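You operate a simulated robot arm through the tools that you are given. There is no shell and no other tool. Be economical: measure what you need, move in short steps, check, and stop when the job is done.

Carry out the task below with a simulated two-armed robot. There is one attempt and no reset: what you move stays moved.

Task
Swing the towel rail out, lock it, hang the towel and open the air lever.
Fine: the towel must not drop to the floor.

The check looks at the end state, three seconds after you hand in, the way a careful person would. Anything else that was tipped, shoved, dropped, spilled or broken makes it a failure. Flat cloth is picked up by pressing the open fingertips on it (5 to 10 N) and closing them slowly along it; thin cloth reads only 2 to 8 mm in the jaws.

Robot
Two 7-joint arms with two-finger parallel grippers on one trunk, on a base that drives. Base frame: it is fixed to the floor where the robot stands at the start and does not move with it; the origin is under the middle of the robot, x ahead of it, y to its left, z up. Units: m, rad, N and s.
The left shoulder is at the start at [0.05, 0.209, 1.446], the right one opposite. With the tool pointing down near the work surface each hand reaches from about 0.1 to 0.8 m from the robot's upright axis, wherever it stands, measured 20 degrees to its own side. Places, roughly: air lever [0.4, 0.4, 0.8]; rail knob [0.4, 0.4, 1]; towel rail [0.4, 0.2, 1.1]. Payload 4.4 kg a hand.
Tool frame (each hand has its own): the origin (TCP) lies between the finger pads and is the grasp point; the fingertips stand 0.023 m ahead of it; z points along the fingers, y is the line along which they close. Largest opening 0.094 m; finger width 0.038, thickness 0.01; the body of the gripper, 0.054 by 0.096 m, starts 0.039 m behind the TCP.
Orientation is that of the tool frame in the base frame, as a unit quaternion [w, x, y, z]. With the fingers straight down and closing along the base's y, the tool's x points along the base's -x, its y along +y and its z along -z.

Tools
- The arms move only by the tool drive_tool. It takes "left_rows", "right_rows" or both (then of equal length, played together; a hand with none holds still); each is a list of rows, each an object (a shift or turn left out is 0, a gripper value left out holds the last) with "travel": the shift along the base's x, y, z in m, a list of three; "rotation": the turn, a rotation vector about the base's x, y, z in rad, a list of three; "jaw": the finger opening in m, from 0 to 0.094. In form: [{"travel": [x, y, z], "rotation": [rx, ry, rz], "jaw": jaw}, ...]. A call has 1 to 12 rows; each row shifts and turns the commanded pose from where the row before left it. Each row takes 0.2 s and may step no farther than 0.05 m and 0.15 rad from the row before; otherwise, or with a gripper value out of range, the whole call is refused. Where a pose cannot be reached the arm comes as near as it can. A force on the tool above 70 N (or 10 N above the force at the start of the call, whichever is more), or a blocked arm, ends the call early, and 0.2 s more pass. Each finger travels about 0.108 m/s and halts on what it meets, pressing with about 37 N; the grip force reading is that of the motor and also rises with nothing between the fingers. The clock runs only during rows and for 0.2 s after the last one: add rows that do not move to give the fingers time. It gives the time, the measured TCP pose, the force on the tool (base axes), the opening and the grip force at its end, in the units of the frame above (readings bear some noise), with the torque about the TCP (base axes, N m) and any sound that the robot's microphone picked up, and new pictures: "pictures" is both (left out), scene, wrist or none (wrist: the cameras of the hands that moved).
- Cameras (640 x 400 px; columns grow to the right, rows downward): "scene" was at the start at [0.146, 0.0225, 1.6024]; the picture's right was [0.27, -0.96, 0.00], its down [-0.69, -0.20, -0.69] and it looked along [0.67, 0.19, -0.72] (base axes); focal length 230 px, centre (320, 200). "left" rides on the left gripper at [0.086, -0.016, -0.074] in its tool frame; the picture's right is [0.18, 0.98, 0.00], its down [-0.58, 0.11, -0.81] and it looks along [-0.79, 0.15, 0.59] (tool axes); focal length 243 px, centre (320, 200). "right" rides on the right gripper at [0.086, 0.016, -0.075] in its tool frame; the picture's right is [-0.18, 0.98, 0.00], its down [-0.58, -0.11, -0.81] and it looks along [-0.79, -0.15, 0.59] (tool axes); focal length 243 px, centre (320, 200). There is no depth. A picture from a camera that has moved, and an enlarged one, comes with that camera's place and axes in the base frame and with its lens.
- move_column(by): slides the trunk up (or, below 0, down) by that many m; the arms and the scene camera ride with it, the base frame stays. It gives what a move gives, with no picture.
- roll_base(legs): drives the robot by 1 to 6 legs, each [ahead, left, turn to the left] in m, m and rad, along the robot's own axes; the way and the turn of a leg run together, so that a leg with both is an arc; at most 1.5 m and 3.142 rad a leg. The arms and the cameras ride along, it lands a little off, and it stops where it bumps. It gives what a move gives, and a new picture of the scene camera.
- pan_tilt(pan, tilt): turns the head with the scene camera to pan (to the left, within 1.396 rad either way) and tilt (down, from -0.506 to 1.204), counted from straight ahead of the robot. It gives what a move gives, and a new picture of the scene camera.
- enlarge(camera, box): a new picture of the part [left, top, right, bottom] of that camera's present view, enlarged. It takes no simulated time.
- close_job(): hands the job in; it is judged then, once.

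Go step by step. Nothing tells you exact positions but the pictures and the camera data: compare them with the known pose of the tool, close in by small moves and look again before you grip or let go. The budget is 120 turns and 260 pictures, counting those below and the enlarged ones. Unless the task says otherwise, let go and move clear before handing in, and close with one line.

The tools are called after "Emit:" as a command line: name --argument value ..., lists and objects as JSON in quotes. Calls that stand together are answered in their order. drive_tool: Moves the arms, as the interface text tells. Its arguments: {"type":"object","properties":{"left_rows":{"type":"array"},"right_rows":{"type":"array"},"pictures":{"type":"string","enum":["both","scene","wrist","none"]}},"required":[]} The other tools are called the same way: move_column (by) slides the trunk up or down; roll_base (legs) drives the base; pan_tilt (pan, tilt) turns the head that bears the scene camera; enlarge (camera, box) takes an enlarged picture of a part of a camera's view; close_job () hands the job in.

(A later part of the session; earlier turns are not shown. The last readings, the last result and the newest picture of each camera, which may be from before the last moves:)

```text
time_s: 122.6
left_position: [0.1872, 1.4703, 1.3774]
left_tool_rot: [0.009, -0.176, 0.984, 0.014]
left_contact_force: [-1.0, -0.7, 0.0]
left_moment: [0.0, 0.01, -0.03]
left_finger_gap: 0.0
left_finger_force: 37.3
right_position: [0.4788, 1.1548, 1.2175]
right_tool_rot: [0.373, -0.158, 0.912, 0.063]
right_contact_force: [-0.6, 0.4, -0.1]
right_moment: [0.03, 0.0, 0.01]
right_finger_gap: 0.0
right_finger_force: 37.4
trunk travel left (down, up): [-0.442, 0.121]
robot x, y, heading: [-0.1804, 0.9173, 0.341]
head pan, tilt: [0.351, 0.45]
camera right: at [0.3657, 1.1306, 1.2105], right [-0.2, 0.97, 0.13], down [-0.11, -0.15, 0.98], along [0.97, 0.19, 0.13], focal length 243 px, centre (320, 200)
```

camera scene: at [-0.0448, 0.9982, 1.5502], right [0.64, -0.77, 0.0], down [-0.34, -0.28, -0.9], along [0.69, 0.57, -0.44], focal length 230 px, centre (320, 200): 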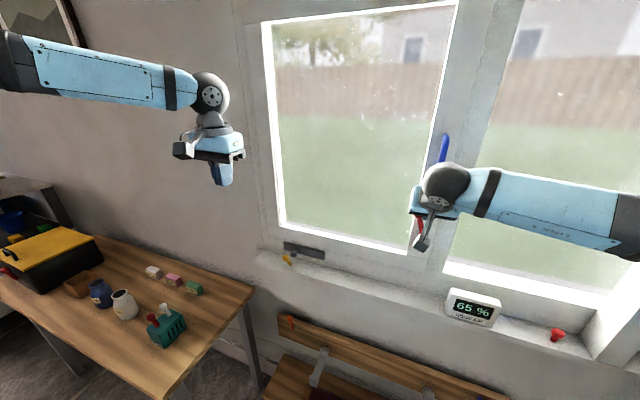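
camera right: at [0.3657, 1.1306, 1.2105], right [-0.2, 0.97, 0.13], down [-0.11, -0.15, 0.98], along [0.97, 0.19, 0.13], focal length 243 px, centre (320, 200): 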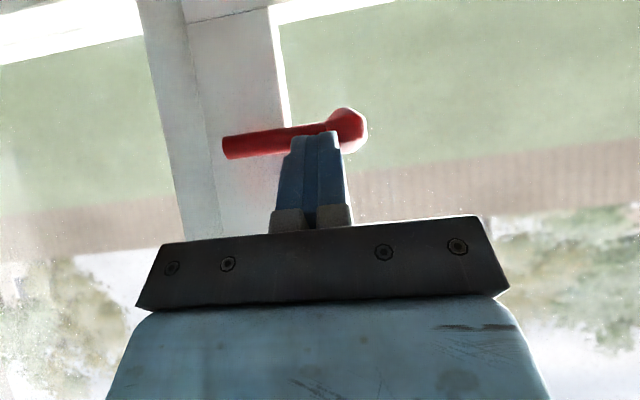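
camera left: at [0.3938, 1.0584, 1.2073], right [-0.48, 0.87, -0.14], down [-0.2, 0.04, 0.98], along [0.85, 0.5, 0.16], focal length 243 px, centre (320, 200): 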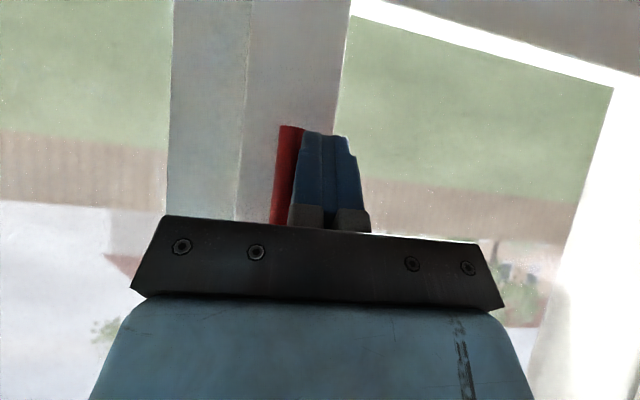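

The lever is horizontal again. I withdraw the right hand and check it, along with the room-air reading.

Emit:
drive_tool --right_rows '[{"travel": [0, 0, 0.012]}, {"travel": [-0.03, -0.01, 0.01]}, {"travel": [-0.04, -0.02, 0.01]}, {"travel": [-0.04, -0.025, 0.01]}, {"travel": [-0.04, -0.025, 0.01]}, {"travel": [-0.04, -0.025, 0.01]}, {}]' --pictures "scene"

Emit:
enlarge --camera "scene" --box '[360, 120, 520, 340]'

```text
time_s: 124.2
left_position: [0.1879, 1.471, 1.3752]
left_tool_rot: [0.009, -0.177, 0.984, 0.014]
left_contact_force: [-0.1, 0.3, -0.9]
left_moment: [0.0, 0.0, -0.01]
left_finger_gap: 0.0
left_finger_force: 36.8
right_position: [0.288, 1.0484, 1.2787]
right_tool_rot: [0.372, -0.157, 0.913, 0.062]
right_contact_force: [-0.6, -0.2, -0.1]
right_moment: [0.03, -0.01, 0.02]
right_finger_gap: 0.0
right_finger_force: 37.0
trunk travel left (down, up): [-0.442, 0.121]
robot x, y, heading: [-0.1812, 0.9203, 0.342]
head pan, tilt: [0.351, 0.45]
camera scene: at [-0.0441, 0.9991, 1.5501], right [0.64, -0.77, 0.0], down [-0.34, -0.28, -0.9], along [0.69, 0.57, -0.44], focal length 230 px, centre (320, 200)
```

scene: 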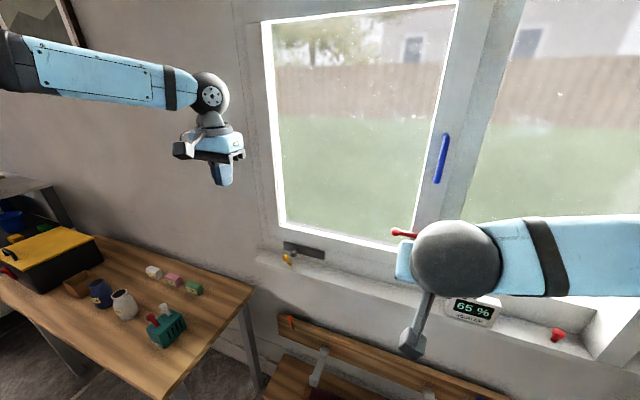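

```text
1.82 times, centred on (440, 230) of scene
camera zoom: at [-0.0441, 0.9991, 1.5501], right [0.64, -0.77, 0.0], down [-0.34, -0.28, -0.9], along [0.69, 0.57, -0.44], focal length 418 px, centre (102, 146)
```

zoom: 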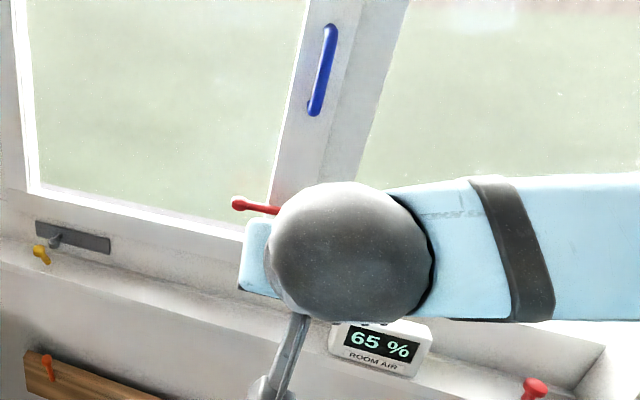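

The latch is restored. For the knob I'll stand left of the rail facing diagonally, so the right arm can point along the knob's axis while both elbows stay clear of the window. First I fold the left arm in, then turn.

Emit:
drive_tool --left_rows '[{"travel": [-0.031, -0.032, 0.0]}, {"travel": [-0.031, -0.032, 0.0]}, {"travel": [-0.031, -0.032, 0.0]}, {"travel": [-0.031, -0.032, 0.0]}, {"travel": [-0.031, -0.032, 0.0]}]' --right_rows '[{"travel": [-0.02, -0.01, 0.02]}, {"travel": [-0.02, -0.01, 0.02]}, {}, {}, {}]' --pictures "none"

Emit:
roll_base --legs '[[-0.05, 0, 0], [0, 0, -0.94]]'

Emit:
pan_tilt --pan 0.1 --tilt 0.85

```text
time_s: 125.4
left_position: [0.0274, 1.3087, 1.3768]
left_tool_rot: [0.009, -0.178, 0.984, 0.016]
left_contact_force: [-0.2, 0.4, -0.2]
left_moment: [-0.01, 0.02, -0.01]
left_finger_gap: 0.0002
left_finger_force: 36.9
right_position: [0.247, 1.0275, 1.3194]
right_tool_rot: [0.375, -0.157, 0.912, 0.063]
right_contact_force: [-0.6, 0.1, -0.4]
right_moment: [-0.01, 0.03, -0.01]
right_finger_gap: 0.0001
right_finger_force: 36.9
trunk travel left (down, up): [-0.442, 0.121]
robot x, y, heading: [-0.1776, 0.9184, 0.341]
head pan, tilt: [0.351, 0.45]
```

```text
time_s: 128.8
left_position: [0.2122, 0.9608, 1.3765]
left_tool_rot: [0.014, 0.291, 0.957, 0.01]
left_contact_force: [-0.3, -0.2, 0.2]
left_moment: [0.02, -0.02, 0.0]
left_finger_gap: 0.0
left_finger_force: 36.7
right_position: [0.1132, 0.6192, 1.317]
right_tool_rot: [0.361, 0.275, 0.884, -0.114]
right_contact_force: [0.3, 0.5, -0.4]
right_moment: [0.0, -0.01, -0.02]
right_finger_gap: 0.0001
right_finger_force: 37.4
trunk travel left (down, up): [-0.442, 0.121]
robot x, y, heading: [-0.2297, 0.9011, -0.606]
head pan, tilt: [0.351, 0.45]
camera scene: at [-0.0832, 0.8394, 1.5502], right [-0.25, -0.97, 0.0], down [-0.42, 0.11, -0.9], along [0.87, -0.23, -0.44], focal length 230 px, centre (320, 200)
```

scene: 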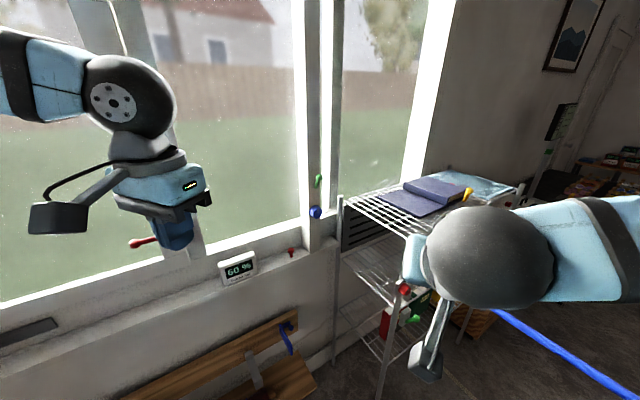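

```text
time_s: 129.7
left_position: [0.2131, 0.9616, 1.3774]
left_tool_rot: [0.014, 0.29, 0.957, 0.009]
left_contact_force: [0.2, 0.4, 0.2]
left_moment: [0.01, -0.01, -0.02]
left_finger_gap: 0.0
left_finger_force: 36.8
right_position: [0.1128, 0.6184, 1.3194]
right_tool_rot: [0.361, 0.275, 0.884, -0.113]
right_contact_force: [0.2, -1.0, -0.2]
right_moment: [0.06, -0.01, 0.0]
right_finger_gap: 0.0
right_finger_force: 37.1
trunk travel left (down, up): [-0.442, 0.121]
robot x, y, heading: [-0.2273, 0.9021, -0.607]
head pan, tilt: [0.099, 0.85]
camera scene: at [-0.1037, 0.8245, 1.5158], right [-0.48, -0.88, 0.0], down [-0.66, 0.36, -0.66], along [0.58, -0.32, -0.75], focal length 230 px, centre (320, 200)
```

scene: 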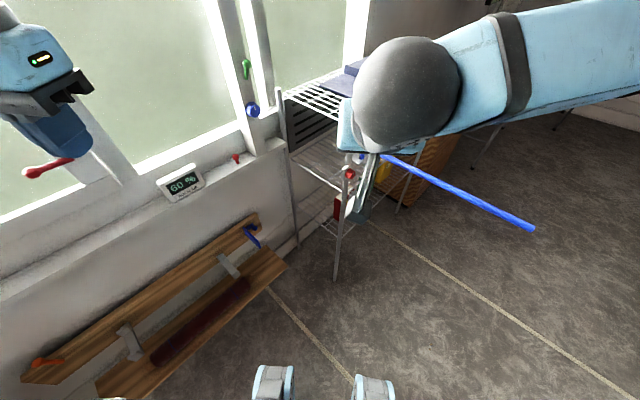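

The room-air reading is falling again, so the latch is properly restored. The right elbow would sit over the rail here, so I return to the right side. There the left arm can reach over the rail and turn the knob from its upper left, as it did with the rail.

Emit:
roll_base --legs '[[0, 0, 0.607], [-0.26, 0, 0], [0, -1.1, 0]]'

Emit:
pan_tilt --pan 0.5 --tilt 0.75

```text
time_s: 142.6
left_position: [-0.1596, 0.1057, 1.3764]
left_tool_rot: [0.011, -0.006, 1.0, 0.014]
left_contact_force: [-0.2, -0.3, 0.1]
left_moment: [0.02, 0.0, -0.01]
left_finger_gap: 0.0
left_finger_force: 37.7
right_position: [-0.0495, -0.234, 1.3183]
right_tool_rot: [0.379, 0.003, 0.926, -0.002]
right_contact_force: [0.2, -0.3, -0.4]
right_moment: [0.03, -0.02, 0.0]
right_finger_gap: 0.0
right_finger_force: 37.5
trunk travel left (down, up): [-0.442, 0.121]
robot x, y, heading: [-0.4923, -0.1971, -0.007]
head pan, tilt: [0.099, 0.85]
camera scene: at [-0.344, -0.1859, 1.5158], right [0.09, -1.0, 0.0], down [-0.75, -0.07, -0.66], along [0.66, 0.06, -0.75], focal length 230 px, centre (320, 200)
```

scene: 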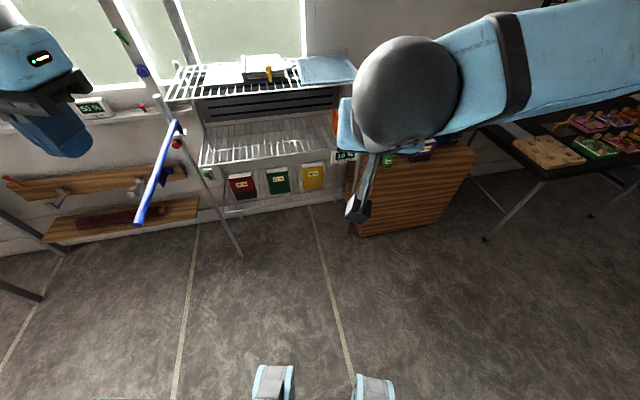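

```text
time_s: 143.5
left_position: [-0.1595, 0.1057, 1.3775]
left_tool_rot: [0.011, -0.006, 1.0, 0.013]
left_contact_force: [0.8, 0.0, 0.3]
left_moment: [-0.01, -0.03, 0.0]
left_finger_gap: 0.0
left_finger_force: 37.3
right_position: [-0.0485, -0.2333, 1.3183]
right_tool_rot: [0.378, 0.003, 0.926, -0.002]
right_contact_force: [0.2, 0.6, 0.6]
right_moment: [0.02, 0.02, 0.0]
right_finger_gap: 0.0
right_finger_force: 36.6
trunk travel left (down, up): [-0.442, 0.121]
robot x, y, heading: [-0.4892, -0.1962, -0.003]
head pan, tilt: [0.499, 0.75]
camera scene: at [-0.3489, -0.1542, 1.5238], right [0.47, -0.88, 0.0], down [-0.6, -0.32, -0.73], along [0.64, 0.35, -0.68], focal length 230 px, centre (320, 200)
```

scene: 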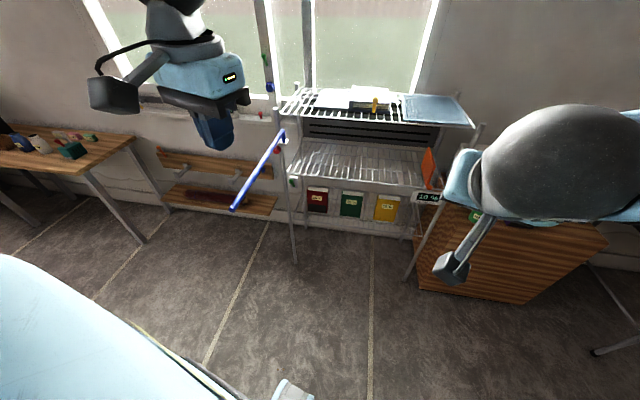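

Room air is dropping back and everything else looks in place. I drive forward and rotate the left hand into the tilted pose pointing down-right.

Emit:
roll_base --legs '[[0.47, 0, 0]]'

Emit:
drive_tool --left_rows '[{"travel": [0, 0.045, 0], "rotation": [0, 0, 0.15], "jaw": 0.06}, {"travel": [0, 0.045, 0], "rotation": [0, 0, 0.15]}, {"travel": [0, 0.045, 0], "rotation": [-0.124, -0.039, 0]}, {"travel": [0, 0.045, 0], "rotation": [-0.124, -0.039, 0]}, {"travel": [0, 0.045, 0], "rotation": [-0.124, -0.039, 0]}, {"travel": [0, 0.045, 0], "rotation": [-0.124, -0.039, 0]}, {"travel": [0, 0.045, 0], "rotation": [-0.124, -0.039, 0]}, {"travel": [0, 0.045, 0], "rotation": [-0.124, -0.039, 0]}, {"travel": [0, 0.04, 0]}, {"travel": [0, 0.03, 0]}, {}]' --right_rows '[{"rotation": [0, 0.13, 0]}, {"rotation": [0, 0.13, 0]}, {"rotation": [0, 0.13, 0]}, {"rotation": [0, 0.13, 0]}, {"rotation": [0, 0.13, 0]}, {"rotation": [0, 0.13, 0]}, {"travel": [-0.03, 0, 0.03]}, {"travel": [-0.03, 0, 0.03]}, {"travel": [-0.03, 0, 0.03]}, {}, {}]' --pictures "both"

```text
time_s: 146.3
left_position: [0.3085, 0.1004, 1.3774]
left_tool_rot: [0.013, -0.002, 1.0, 0.014]
left_contact_force: [0.5, -0.3, -0.1]
left_moment: [-0.03, -0.03, 0.04]
left_finger_gap: 0.0002
left_finger_force: 37.0
right_position: [0.4162, -0.239, 1.3181]
right_tool_rot: [0.378, 0.004, 0.926, -0.003]
right_contact_force: [0.7, 0.6, -0.3]
right_moment: [0.02, -0.01, -0.04]
right_finger_gap: 0.0
right_finger_force: 37.3
trunk travel left (down, up): [-0.442, 0.121]
robot x, y, heading: [-0.0237, -0.1966, -0.007]
head pan, tilt: [0.499, 0.75]
camera scene: at [0.117, -0.1584, 1.5239], right [0.47, -0.88, 0.0], down [-0.6, -0.32, -0.73], along [0.65, 0.34, -0.68], focal length 230 px, centre (320, 200)
```

scene: 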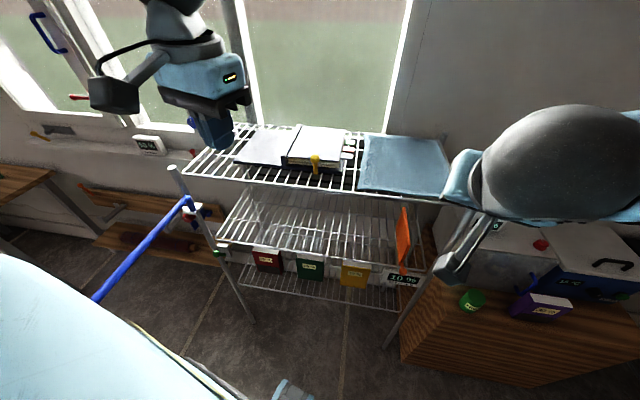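

```text
time_s: 148.7
left_position: [0.3093, 0.5312, 1.3767]
left_tool_rot: [0.067, -0.146, 0.918, -0.362]
left_contact_force: [0.1, 0.1, -0.1]
left_moment: [-0.02, 0.01, -0.01]
left_finger_gap: 0.0601
left_finger_force: 0.3
right_position: [0.3265, -0.2401, 1.408]
right_tool_rot: [-0.002, 0.003, 1.0, -0.003]
right_contact_force: [-0.1, 0.4, -0.2]
right_moment: [0.01, 0.0, -0.01]
right_finger_gap: 0.0001
right_finger_force: 36.9
trunk travel left (down, up): [-0.442, 0.121]
robot x, y, heading: [-0.0239, -0.1974, -0.01]
head pan, tilt: [0.499, 0.75]
camera scene: at [0.1178, -0.1587, 1.5238], right [0.47, -0.88, 0.0], down [-0.6, -0.32, -0.73], along [0.65, 0.34, -0.68], focal length 230 px, centre (320, 200)
camera right: at [0.2414, -0.2243, 1.4838], right [0.19, 0.98, -0.01], down [0.58, -0.11, 0.81], along [0.79, -0.16, -0.59], focal length 243 px, centre (320, 200)
camera left: at [0.2136, 0.5407, 1.4411], right [-0.39, 0.63, -0.68], down [0.34, 0.78, 0.52], along [0.85, -0.03, -0.52], focal length 243 px, centre (320, 200)
```

scene: 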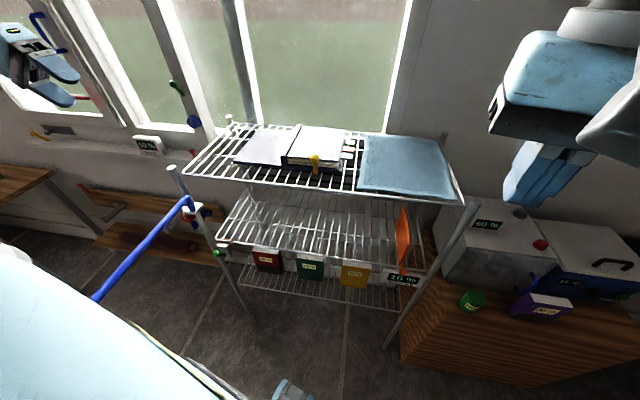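
right: 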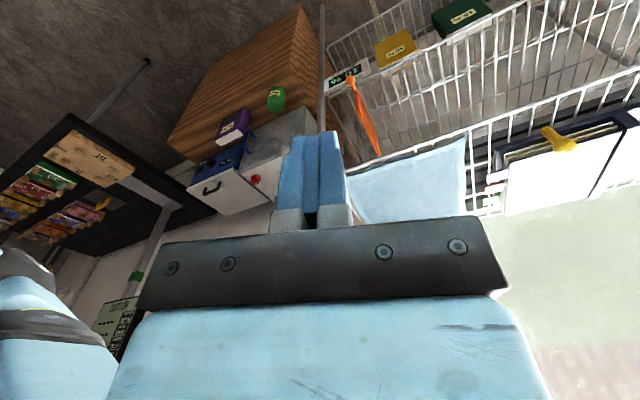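
left: 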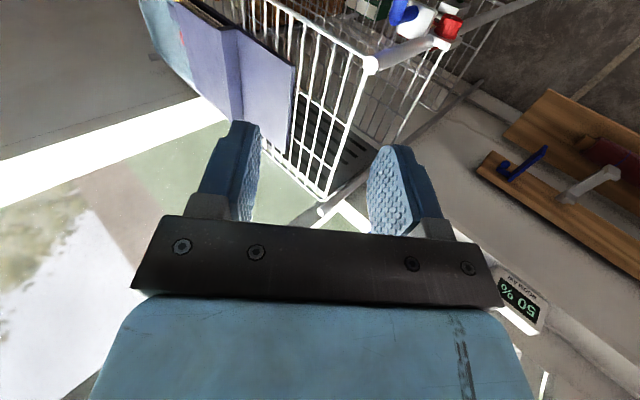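

The pose is fully reachable here. I descend to a staging point 12 cm up-left of the knob.

Emit:
drive_tool --left_rows '[{"travel": [0.002, 0, -0.044]}, {"travel": [0.002, 0, -0.044]}, {"travel": [0.002, 0, -0.044]}, {"travel": [0.002, 0, -0.044]}, {"travel": [0.002, 0, -0.044]}, {"travel": [0.004, 0, -0.044]}, {"travel": [0.004, 0, -0.043]}, {}]' --pictures "both"

Emit:
enlarge --camera "left" --box '[200, 60, 460, 240]'

```text
time_s: 150.5
left_position: [0.3251, 0.5311, 1.0712]
left_tool_rot: [0.065, -0.146, 0.918, -0.362]
left_contact_force: [0.2, -0.2, -0.6]
left_moment: [-0.01, 0.03, 0.03]
left_finger_gap: 0.06
left_finger_force: 0.0
right_position: [0.3275, -0.2403, 1.4087]
right_tool_rot: [-0.002, 0.003, 1.0, -0.003]
right_contact_force: [-1.0, 0.0, 0.0]
right_moment: [0.0, -0.03, 0.0]
right_finger_gap: 0.0
right_finger_force: 37.2
trunk travel left (down, up): [-0.442, 0.121]
robot x, y, heading: [-0.0223, -0.1958, -0.014]
head pan, tilt: [0.499, 0.75]
camera scene: at [0.1169, -0.1592, 1.5239], right [0.47, -0.88, 0.0], down [-0.6, -0.32, -0.73], along [0.65, 0.34, -0.68], focal length 230 px, centre (320, 200)
camera left: at [0.2297, 0.5397, 1.1359], right [-0.39, 0.63, -0.68], down [0.34, 0.78, 0.52], along [0.85, -0.03, -0.52], focal length 243 px, centre (320, 200)
```

scene: 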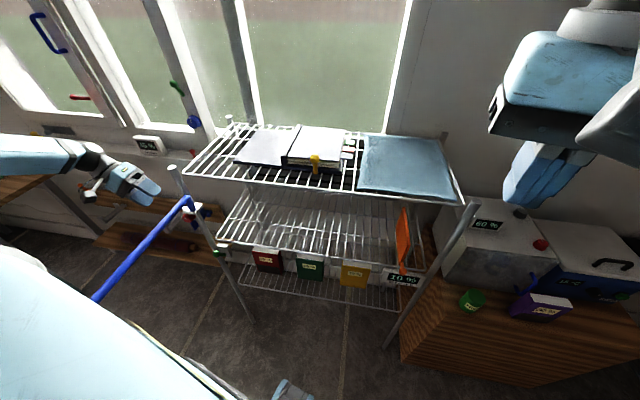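
left: 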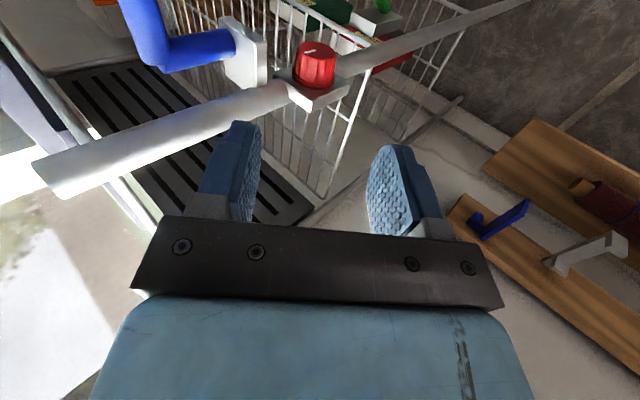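

```text
2.22 times, centred on (330, 150) of left
camera zoom: at [0.2297, 0.5397, 1.1359], right [-0.39, 0.63, -0.68], down [0.34, 0.78, 0.52], along [0.85, -0.03, -0.52], focal length 539 px, centre (298, 311)
```

zoom: 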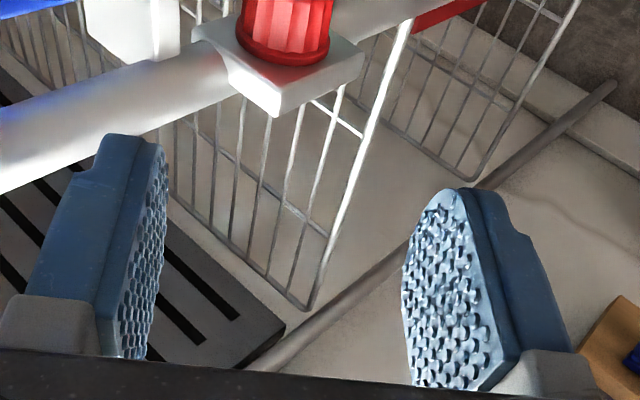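

The knob lies straight ahead between the fingers. I advance 10 cm along the tool axis, keeping slightly toward the robot to clear the bracket plate.

Emit:
drive_tool --left_rows '[{"travel": [0.0045, -0.017, -0.0175]}, {"travel": [0.0045, -0.017, -0.0175]}, {"travel": [0.0045, -0.017, -0.0175]}, {"travel": [0.0045, -0.017, -0.0175]}, {}]' --pictures "wrist"

Emit:
enlarge --camera "left" --box '[200, 60, 460, 240]'

```text
time_s: 151.7
left_position: [0.3432, 0.462, 0.9983]
left_tool_rot: [0.067, -0.146, 0.919, -0.361]
left_contact_force: [-0.3, 0.1, 0.9]
left_moment: [-0.03, 0.0, 0.03]
left_finger_gap: 0.0602
left_finger_force: 0.0
right_position: [0.3275, -0.2416, 1.409]
right_tool_rot: [-0.001, 0.003, 1.0, -0.004]
right_contact_force: [0.4, -0.2, 0.2]
right_moment: [-0.02, -0.01, -0.02]
right_finger_gap: 0.0003
right_finger_force: 37.2
trunk travel left (down, up): [-0.442, 0.121]
robot x, y, heading: [-0.0243, -0.1961, -0.017]
head pan, tilt: [0.499, 0.75]
camera left: at [0.2487, 0.4705, 1.0629], right [-0.39, 0.63, -0.68], down [0.34, 0.78, 0.52], along [0.85, -0.03, -0.52], focal length 243 px, centre (320, 200)
```

left: 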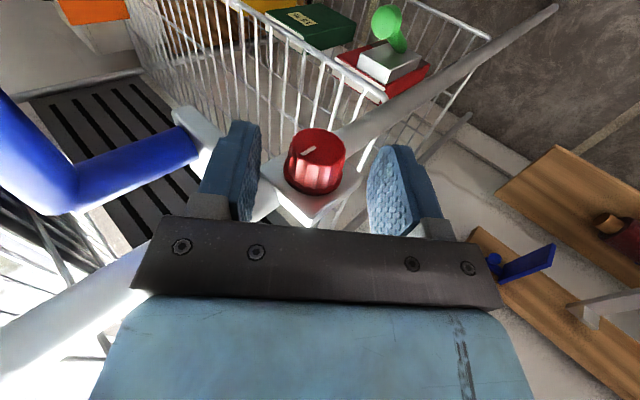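

```text
2.22 times, centred on (330, 150) of left
camera zoom: at [0.2487, 0.4705, 1.0629], right [-0.39, 0.63, -0.68], down [0.34, 0.78, 0.52], along [0.85, -0.03, -0.52], focal length 539 px, centre (298, 311)
```

zoom: 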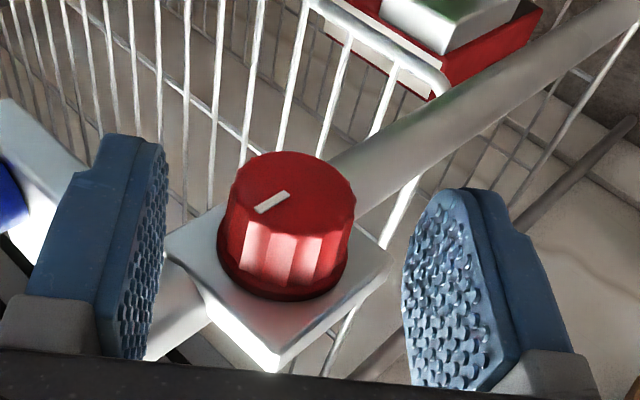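

The knob is centred between the fingers. I advance another 2 cm and close.

Emit:
drive_tool --left_rows '[{"travel": [0.002, -0.007, -0.007]}, {"travel": [0.002, -0.006, -0.006]}, {"jaw": 0.03}, {"jaw": 0.03}, {}]' --pictures "wrist"

Emit:
enlarge --camera "left" --box '[200, 60, 460, 240]'

```text
time_s: 152.9
left_position: [0.3481, 0.4492, 0.9864]
left_tool_rot: [0.066, -0.146, 0.918, -0.363]
left_contact_force: [0.0, 2.5, -0.5]
left_moment: [-0.02, 0.14, 0.21]
left_finger_gap: 0.0312
left_finger_force: 23.0
right_position: [0.327, -0.2402, 1.4086]
right_tool_rot: [-0.001, 0.003, 1.0, -0.005]
right_contact_force: [-0.4, -0.5, 0.6]
right_moment: [0.01, 0.01, 0.0]
right_finger_gap: 0.0
right_finger_force: 36.7
trunk travel left (down, up): [-0.442, 0.121]
robot x, y, heading: [-0.0226, -0.1963, -0.006]
head pan, tilt: [0.499, 0.75]
camera left: at [0.2523, 0.4587, 1.0504], right [-0.39, 0.63, -0.68], down [0.34, 0.78, 0.52], along [0.85, -0.03, -0.52], focal length 243 px, centre (320, 200)
```

left: 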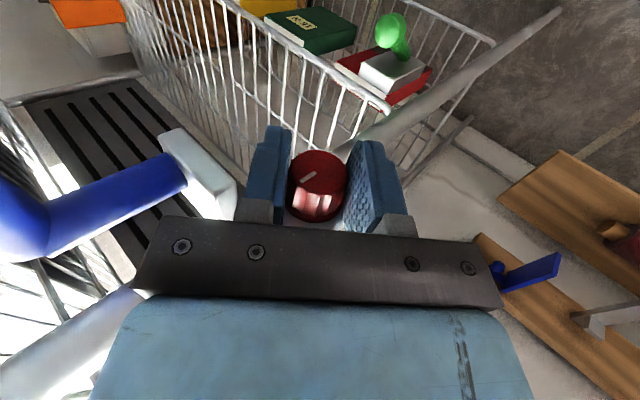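

```text
2.22 times, centred on (330, 150) of left
camera zoom: at [0.2523, 0.4587, 1.0504], right [-0.39, 0.63, -0.68], down [0.34, 0.78, 0.52], along [0.85, -0.03, -0.52], focal length 539 px, centre (298, 311)
```

zoom: 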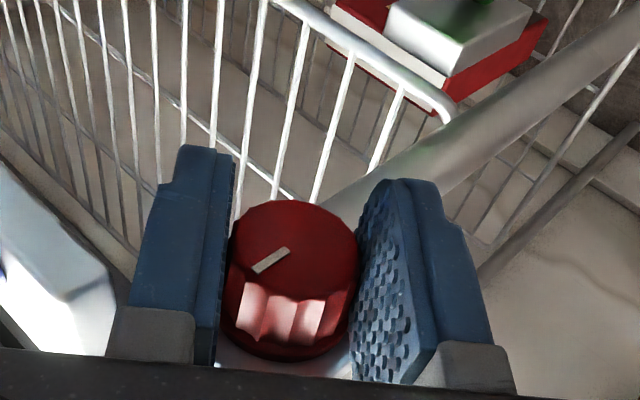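

The knob is gripped firmly. I try turning it clockwise by 0.3 rad about its axis.

Emit:
drive_tool --left_rows '[{"rotation": [0.0954, 0.03, 0], "jaw": 0.028}, {"rotation": [0.0954, 0.03, 0]}, {"rotation": [0.0954, 0.03, 0]}, {}]' --pictures "wrist"

Emit:
enlarge --camera "left" --box '[200, 60, 460, 240]'

```text
time_s: 153.9
left_position: [0.3447, 0.4476, 0.9885]
left_tool_rot: [0.045, -0.151, 0.963, -0.22]
left_contact_force: [-22.4, -6.4, 6.5]
left_moment: [-0.18, -1.17, -0.17]
left_finger_gap: 0.0326
left_finger_force: 5.4
right_position: [0.3244, -0.2424, 1.4105]
right_tool_rot: [0.001, 0.003, 1.0, -0.003]
right_contact_force: [-0.9, 0.1, -0.2]
right_moment: [0.0, -0.02, -0.01]
right_finger_gap: 0.0
right_finger_force: 36.8
trunk travel left (down, up): [-0.442, 0.121]
robot x, y, heading: [-0.0236, -0.2012, -0.009]
head pan, tilt: [0.499, 0.75]
camera left: at [0.256, 0.4372, 1.0605], right [-0.44, 0.79, -0.43], down [0.4, 0.6, 0.69], along [0.8, 0.13, -0.58], focal length 243 px, centre (320, 200)
```

left: 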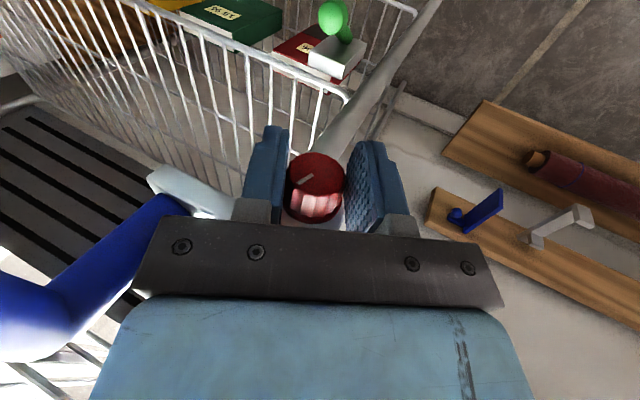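

```text
2.22 times, centred on (330, 150) of left
camera zoom: at [0.256, 0.4372, 1.0605], right [-0.44, 0.79, -0.43], down [0.4, 0.6, 0.69], along [0.8, 0.13, -0.58], focal length 539 px, centre (298, 311)
```

zoom: 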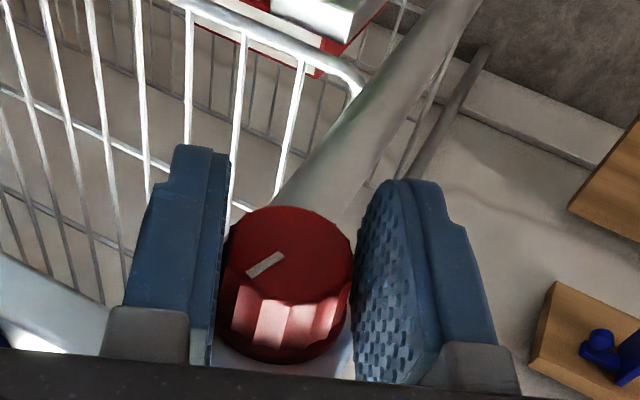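

The mark kept its place between the fingers, so the knob turned with the hand. I turn a further 0.25 rad while clear of the rail.

Emit:
drive_tool --left_rows '[{"rotation": [0.0795, 0.025, 0]}, {"rotation": [0.0795, 0.025, 0]}, {"rotation": [0.0795, 0.025, 0]}, {}]' --pictures "both"

Emit:
enlarge --camera "left" --box '[200, 60, 460, 240]'

```text
time_s: 154.9
left_position: [0.3462, 0.4489, 0.9908]
left_tool_rot: [0.028, -0.153, 0.983, -0.098]
left_contact_force: [-25.2, 0.5, 17.8]
left_moment: [-1.8, -1.6, -0.23]
left_finger_gap: 0.0382
left_finger_force: 11.4
right_position: [0.3232, -0.2419, 1.4101]
right_tool_rot: [0.0, 0.003, 1.0, -0.003]
right_contact_force: [0.3, 0.4, -0.1]
right_moment: [0.0, -0.01, -0.02]
right_finger_gap: 0.0
right_finger_force: 37.0
trunk travel left (down, up): [-0.442, 0.121]
robot x, y, heading: [-0.0231, -0.1955, -0.009]
head pan, tilt: [0.499, 0.75]
camera scene: at [0.1127, -0.1602, 1.5245], right [0.47, -0.88, 0.0], down [-0.6, -0.32, -0.73], along [0.65, 0.34, -0.68], focal length 230 px, centre (320, 200)
camera left: at [0.2612, 0.4202, 1.0638], right [-0.47, 0.86, -0.2], down [0.45, 0.43, 0.78], along [0.76, 0.27, -0.59], focal length 243 px, centre (320, 200)
```

scene: 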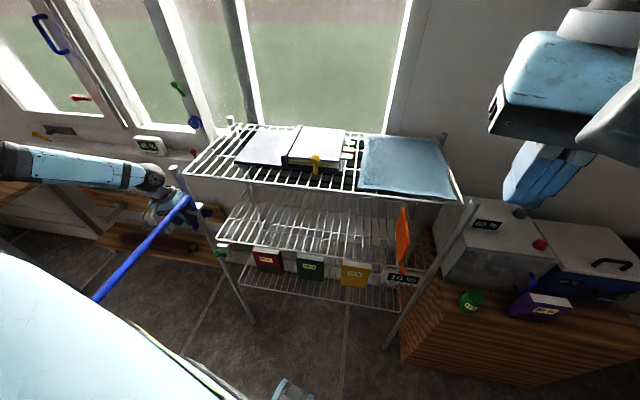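
left: 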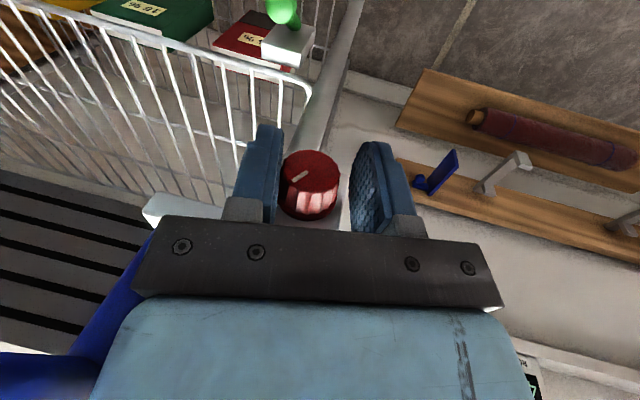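

```text
2.22 times, centred on (330, 150) of left
camera zoom: at [0.2612, 0.4202, 1.0638], right [-0.47, 0.86, -0.2], down [0.45, 0.43, 0.78], along [0.76, 0.27, -0.59], focal length 539 px, centre (298, 311)
```

zoom: 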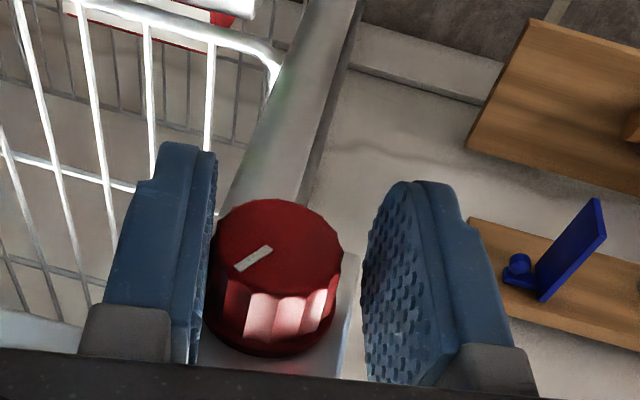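

The knob has turned about 0.5 rad, but the hand now meets the pivot plate. I release, withdraw, swing the hand back to a shallower angle, and look before regripping.

Emit:
drive_tool --left_rows '[{"jaw": 0.05}, {"travel": [-0.002, 0.009, 0.037]}, {"travel": [-0.002, 0.009, 0.037], "jaw": 0.06}, {"travel": [-0.0025, 0.008, -0.0063], "rotation": [-0.127, -0.04, 0]}, {"travel": [-0.0025, 0.008, -0.0063], "rotation": [-0.127, -0.04, 0]}, {"travel": [-0.0025, 0.008, -0.0063], "rotation": [-0.127, -0.04, 0]}, {"travel": [-0.0025, 0.008, -0.0063], "rotation": [-0.127, -0.04, 0]}, {"travel": [-0.0025, 0.008, -0.0063], "rotation": [-0.127, -0.04, 0]}, {"travel": [-0.0025, 0.008, -0.0063], "rotation": [-0.127, -0.04, 0]}, {}]' --pictures "wrist"

Emit:
enlarge --camera "left" --box '[200, 20, 460, 200]'

```text
time_s: 157.1
left_position: [0.3295, 0.5111, 1.0244]
left_tool_rot: [0.081, -0.14, 0.873, -0.461]
left_contact_force: [0.3, -0.7, 0.8]
left_moment: [-0.01, 0.01, -0.02]
left_finger_gap: 0.0599
left_finger_force: 0.1
right_position: [0.3296, -0.2428, 1.4071]
right_tool_rot: [-0.003, 0.003, 1.0, -0.003]
right_contact_force: [-0.8, -0.6, 0.2]
right_moment: [0.0, 0.01, 0.01]
right_finger_gap: 0.0001
right_finger_force: 36.3
trunk travel left (down, up): [-0.442, 0.121]
robot x, y, heading: [-0.0245, -0.1924, -0.012]
head pan, tilt: [0.499, 0.75]
camera left: at [0.2307, 0.5328, 1.0799], right [-0.34, 0.47, -0.81], down [0.31, 0.87, 0.37], along [0.89, -0.13, -0.45], focal length 243 px, centre (320, 200)
```

left: 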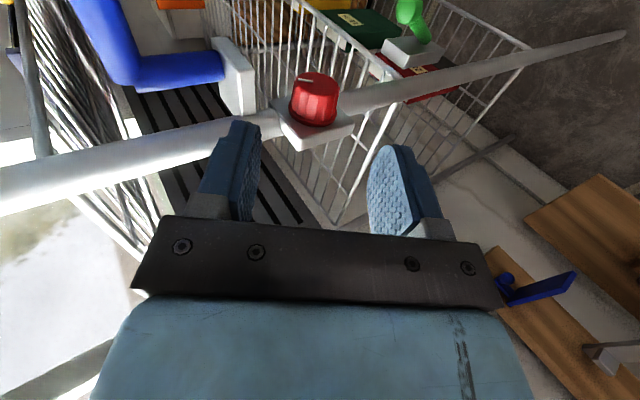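

```text
2.22 times, centred on (330, 110) of left
camera zoom: at [0.2307, 0.5328, 1.0799], right [-0.34, 0.47, -0.81], down [0.31, 0.87, 0.37], along [0.89, -0.13, -0.45], focal length 539 px, centre (298, 400)
```

zoom: 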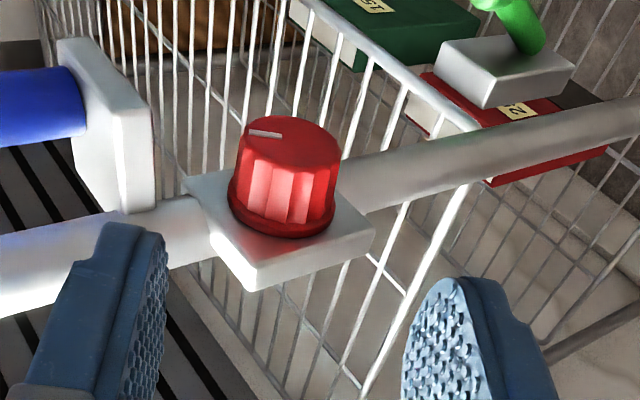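

The mark now points upper-right, about 30° clockwise of where it started. I regrip at this shallower angle and turn again.

Emit:
drive_tool --left_rows '[{"travel": [0.006, -0.0207, -0.013]}, {"travel": [0.006, -0.0207, -0.013]}, {"travel": [0.006, -0.0207, -0.013]}, {"jaw": 0.029}, {"jaw": 0.029}, {"rotation": [0.1145, 0.036, 0]}, {"rotation": [0.1145, 0.036, 0]}, {"rotation": [0.1145, 0.036, 0]}, {"rotation": [0.1145, 0.036, 0]}, {}]' --pictures "wrist"

Emit:
enlarge --camera "left" --box '[200, 60, 460, 240]'

```text
time_s: 159.3
left_position: [0.3438, 0.4508, 0.9858]
left_tool_rot: [0.049, -0.148, 0.955, -0.252]
left_contact_force: [-8.7, -21.8, 13.1]
left_moment: [0.05, -0.64, -0.41]
left_finger_gap: 0.0376
left_finger_force: 9.4
right_position: [0.3255, -0.2429, 1.4095]
right_tool_rot: [-0.001, 0.003, 1.0, -0.002]
right_contact_force: [0.0, 1.1, 0.7]
right_moment: [-0.03, 0.0, -0.02]
right_finger_gap: 0.0
right_finger_force: 36.3
trunk travel left (down, up): [-0.442, 0.121]
robot x, y, heading: [-0.0242, -0.1979, -0.014]
head pan, tilt: [0.499, 0.75]
camera left: at [0.2539, 0.4441, 1.0573], right [-0.43, 0.76, -0.49], down [0.39, 0.65, 0.66], along [0.82, 0.09, -0.57], focal length 243 px, centre (320, 200)
```

left: 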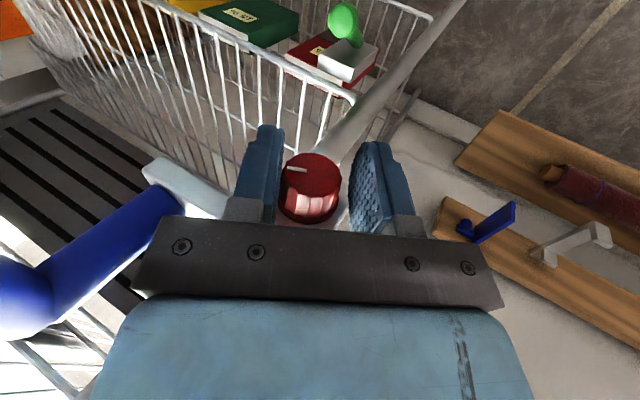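

```text
2.22 times, centred on (330, 150) of left
camera zoom: at [0.2539, 0.4441, 1.0573], right [-0.43, 0.76, -0.49], down [0.39, 0.65, 0.66], along [0.82, 0.09, -0.57], focal length 539 px, centre (298, 311)
```

zoom: 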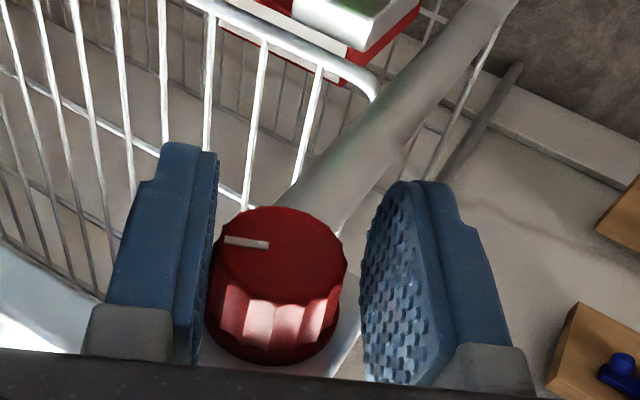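

The mark now points about 70° clockwise from up, but the grip was off-centre by some millimetres. I do another regrip, shifted to centre on the knob.

Emit:
drive_tool --left_rows '[{"jaw": 0.055}, {"travel": [-0.006, 0.0163, 0.0304]}, {"travel": [-0.006, 0.0163, 0.0304]}, {"travel": [0, 0.005, -0.0056], "rotation": [-0.124, -0.039, 0]}, {"travel": [0, 0.005, -0.0056], "rotation": [-0.124, -0.039, 0]}, {"travel": [0, 0.005, -0.0056], "rotation": [-0.124, -0.039, 0]}, {"travel": [0, 0.005, -0.0056], "rotation": [-0.124, -0.039, 0]}, {}]' --pictures "wrist"

Emit:
enlarge --camera "left" --box '[200, 20, 460, 200]'

```text
time_s: 161.1
left_position: [0.3347, 0.5058, 1.0247]
left_tool_rot: [0.084, -0.14, 0.863, -0.478]
left_contact_force: [0.1, -0.9, -1.2]
left_moment: [0.01, -0.01, -0.04]
left_finger_gap: 0.0549
left_finger_force: 0.0
right_position: [0.3274, -0.2406, 1.4094]
right_tool_rot: [-0.002, 0.003, 1.0, -0.004]
right_contact_force: [0.5, 1.0, -0.7]
right_moment: [0.01, 0.02, 0.02]
right_finger_gap: 0.0
right_finger_force: 36.8
trunk travel left (down, up): [-0.442, 0.121]
robot x, y, heading: [-0.0221, -0.1958, -0.011]
head pan, tilt: [0.499, 0.75]
camera left: at [0.2343, 0.5285, 1.0769], right [-0.33, 0.44, -0.84], down [0.31, 0.89, 0.34], along [0.89, -0.14, -0.43], focal length 243 px, centre (320, 200)
```

left: 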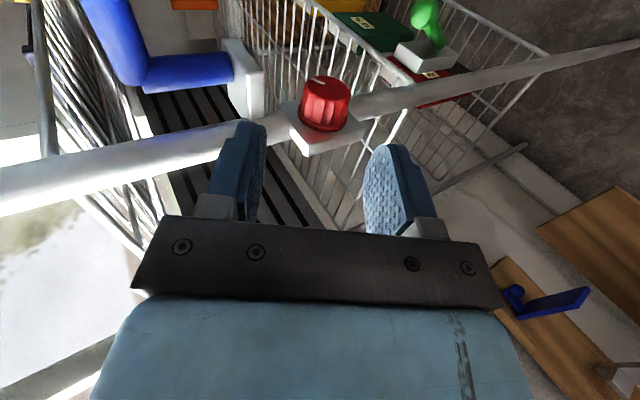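

```text
2.22 times, centred on (330, 110) of left
camera zoom: at [0.2343, 0.5285, 1.0769], right [-0.33, 0.44, -0.84], down [0.31, 0.89, 0.34], along [0.89, -0.14, -0.43], focal length 539 px, centre (298, 400)
```

zoom: 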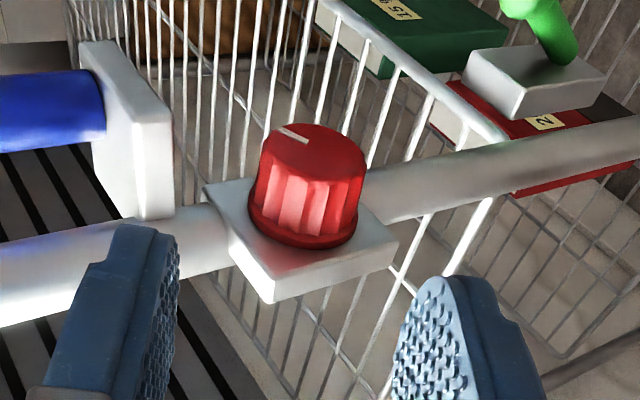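

The mark is at about 60–70° now. I regrip and make another clockwise stroke.

Emit:
drive_tool --left_rows '[{"travel": [0.0046, -0.0191, -0.0126]}, {"travel": [0.0046, -0.0191, -0.0126]}, {"travel": [0.0046, -0.0191, -0.0125]}, {"jaw": 0.028}, {"jaw": 0.028}, {"rotation": [0.105, 0.033, 0], "jaw": 0.026}, {"rotation": [0.105, 0.033, 0]}, {"rotation": [0.105, 0.033, 0]}, {"rotation": [0.105, 0.033, 0]}, {"rotation": [0.105, 0.033, 0]}, {}]' --pictures "wrist"

Emit:
enlarge --camera "left" --box '[200, 60, 460, 240]'

```text
time_s: 163.5
left_position: [0.3443, 0.4479, 0.9894]
left_tool_rot: [0.047, -0.15, 0.958, -0.239]
left_contact_force: [-7.3, 6.9, -11.0]
left_moment: [0.09, 0.18, 0.16]
left_finger_gap: 0.0324
left_finger_force: 6.7
left hand out of reach, approached as far as the arm can: row 3
right_position: [0.327, -0.2378, 1.4073]
right_tool_rot: [-0.002, 0.002, 1.0, -0.005]
right_contact_force: [0.5, -0.6, -0.8]
right_moment: [0.0, 0.0, -0.03]
right_finger_gap: 0.0
right_finger_force: 37.4
trunk travel left (down, up): [-0.442, 0.121]
robot x, y, heading: [-0.025, -0.1997, -0.013]
head pan, tilt: [0.499, 0.75]
camera left: at [0.2551, 0.44, 1.0612], right [-0.44, 0.77, -0.47], down [0.39, 0.63, 0.67], along [0.81, 0.11, -0.58], focal length 243 px, centre (320, 200)
```

left: 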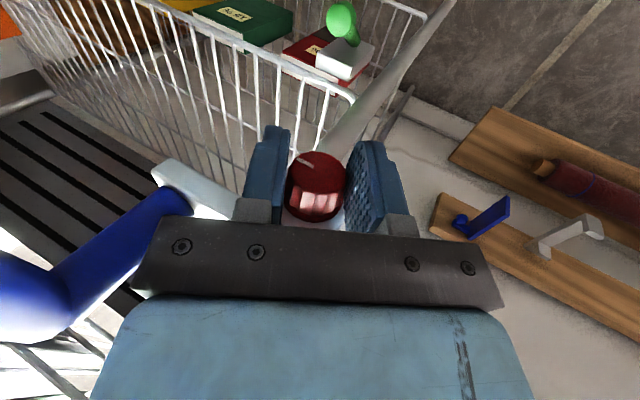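

```text
2.22 times, centred on (330, 150) of left
camera zoom: at [0.2551, 0.44, 1.0612], right [-0.44, 0.77, -0.47], down [0.39, 0.63, 0.67], along [0.81, 0.11, -0.58], focal length 539 px, centre (298, 311)
```

zoom: 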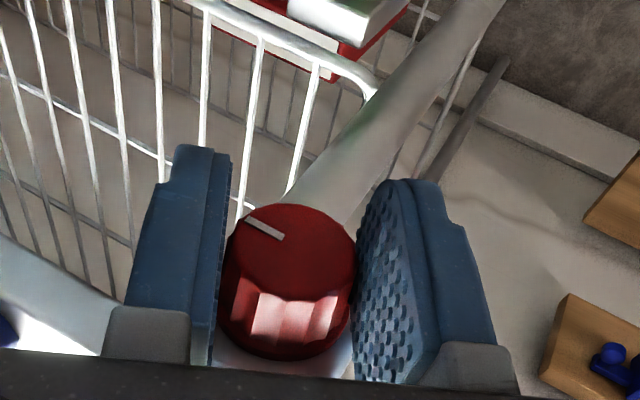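

The mark is now about 81° clockwise of up. I continue another 0.3 rad to see whether a stop is reached.

Emit:
drive_tool --left_rows '[{"rotation": [0.0954, 0.03, 0], "jaw": 0.024}, {"rotation": [0.0954, 0.03, 0]}, {}]' --pictures "none"

Emit:
enlarge --camera "left" --box '[200, 60, 460, 240]'

```text
time_s: 164.3
left_position: [0.3444, 0.4461, 0.9914]
left_tool_rot: [0.034, -0.152, 0.978, -0.141]
left_contact_force: [-8.0, -0.6, -0.4]
left_moment: [-0.32, 0.68, 0.38]
left_finger_gap: 0.0309
left_finger_force: 44.5
right_position: [0.3264, -0.2414, 1.4084]
right_tool_rot: [-0.002, 0.001, 1.0, -0.004]
right_contact_force: [-0.3, 0.1, 0.3]
right_moment: [-0.01, 0.01, 0.04]
right_finger_gap: 0.0
right_finger_force: 37.8
trunk travel left (down, up): [-0.442, 0.121]
robot x, y, heading: [-0.0263, -0.1958, -0.008]
head pan, tilt: [0.499, 0.75]
```

```text
2.22 times, centred on (330, 150) of left
camera zoom: at [0.2599, 0.4245, 1.0651], right [-0.46, 0.84, -0.29], down [0.43, 0.49, 0.75], along [0.78, 0.22, -0.59], focal length 539 px, centre (298, 311)
```

zoom: 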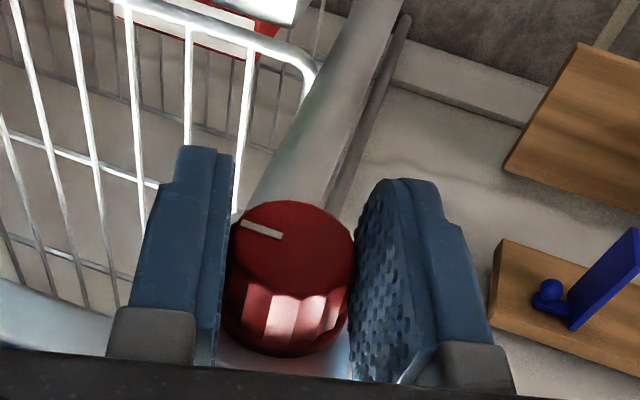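

It is now about 88° and the marking slipped slightly in the jaws, hinting at a stop. I turn a little more to confirm.

Emit:
drive_tool --left_rows '[{"rotation": [0.0668, 0.021, 0], "jaw": 0.022}, {"rotation": [0.0668, 0.021, 0]}, {}]' --pictures "none"

Emit:
enlarge --camera "left" --box '[200, 60, 460, 240]'

```text
time_s: 165.1
left_position: [0.3443, 0.4506, 0.9943]
left_tool_rot: [0.028, -0.155, 0.985, -0.071]
left_contact_force: [-3.7, 32.3, 42.6]
left_moment: [-5.49, -1.73, 0.46]
left_finger_gap: 0.043
left_finger_force: 23.8
right_position: [0.3229, -0.2394, 1.4097]
right_tool_rot: [0.0, 0.002, 1.0, -0.005]
right_contact_force: [0.1, -0.3, 0.1]
right_moment: [-0.02, 0.02, 0.01]
right_finger_gap: 0.0001
right_finger_force: 36.9
trunk travel left (down, up): [-0.442, 0.121]
robot x, y, heading: [-0.0265, -0.1976, -0.013]
head pan, tilt: [0.499, 0.75]
```

```text
2.22 times, centred on (330, 150) of left
camera zoom: at [0.2613, 0.4181, 1.0678], right [-0.47, 0.87, -0.15], down [0.46, 0.39, 0.8], along [0.75, 0.31, -0.58], focal length 539 px, centre (298, 311)
```

zoom: 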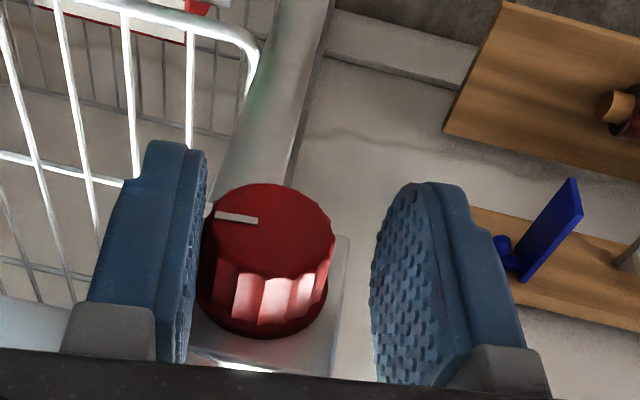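

The knob stopped at about 90° clockwise. I relieve the hand, open it and withdraw up-left.

Emit:
drive_tool --left_rows '[{"rotation": [-0.124, -0.039, 0], "jaw": 0.055}, {"rotation": [-0.124, -0.039, 0]}, {"travel": [-0.006, 0.018, 0.03]}, {"travel": [-0.006, 0.018, 0.03]}, {"travel": [-0.006, 0.018, 0.03]}, {"travel": [-0.006, 0.018, 0.03]}, {"travel": [-0.006, 0.01, 0.04]}, {}]' --pictures "both"

Emit:
enlarge --camera "left" --box '[220, 20, 480, 200]'

```text
time_s: 166.9
left_position: [0.3141, 0.5297, 1.1515]
left_tool_rot: [0.043, -0.151, 0.967, -0.2]
left_contact_force: [0.4, -0.3, 0.1]
left_moment: [-0.01, 0.03, -0.01]
left_finger_gap: 0.0552
left_finger_force: 0.1
right_position: [0.328, -0.2402, 1.4086]
right_tool_rot: [-0.002, 0.003, 1.0, -0.004]
right_contact_force: [0.6, -0.5, 0.2]
right_moment: [-0.01, 0.01, 0.0]
right_finger_gap: 0.0002
right_finger_force: 37.1
trunk travel left (down, up): [-0.442, 0.121]
robot x, y, heading: [-0.0204, -0.1949, -0.012]
head pan, tilt: [0.499, 0.75]
camera scene: at [0.1183, -0.1578, 1.5237], right [0.47, -0.88, 0.0], down [-0.6, -0.32, -0.73], along [0.65, 0.34, -0.68], focal length 230 px, centre (320, 200)
camera left: at [0.2262, 0.5163, 1.2242], right [-0.45, 0.8, -0.4], down [0.41, 0.58, 0.71], along [0.8, 0.15, -0.59], focal length 243 px, centre (320, 200)
```

scene: 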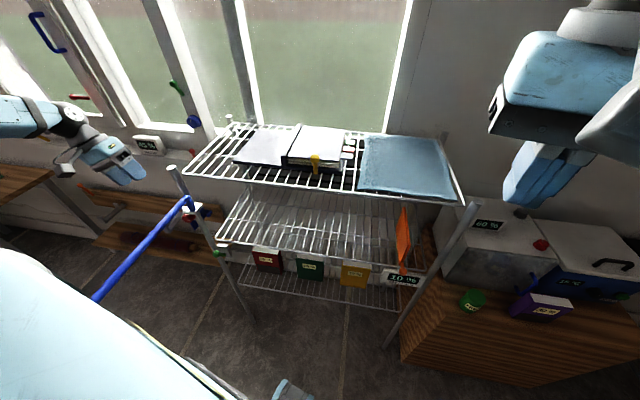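
left: 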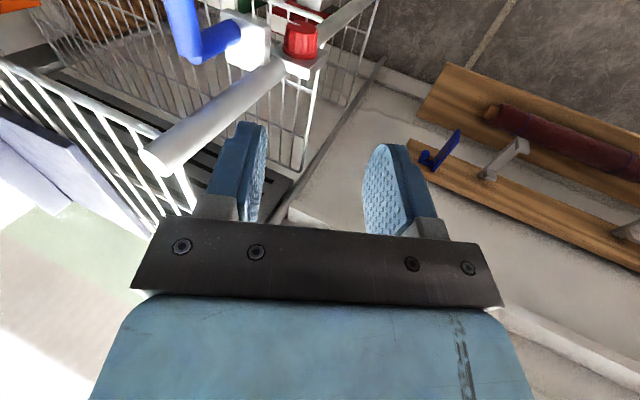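

```text
2.22 times, centred on (350, 110) of left
camera zoom: at [0.2262, 0.5163, 1.2242], right [-0.45, 0.8, -0.4], down [0.41, 0.58, 0.71], along [0.8, 0.15, -0.59], focal length 539 px, centre (253, 400)
```

zoom: 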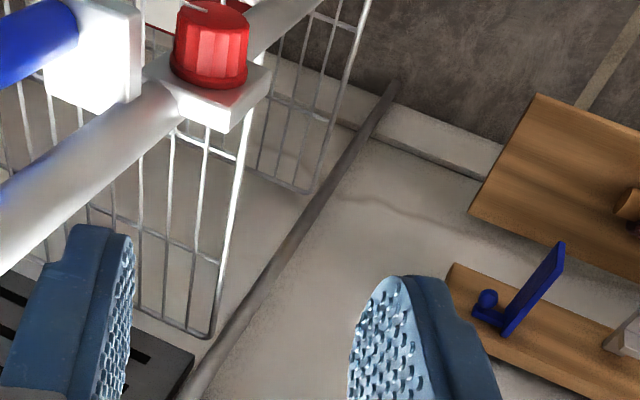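

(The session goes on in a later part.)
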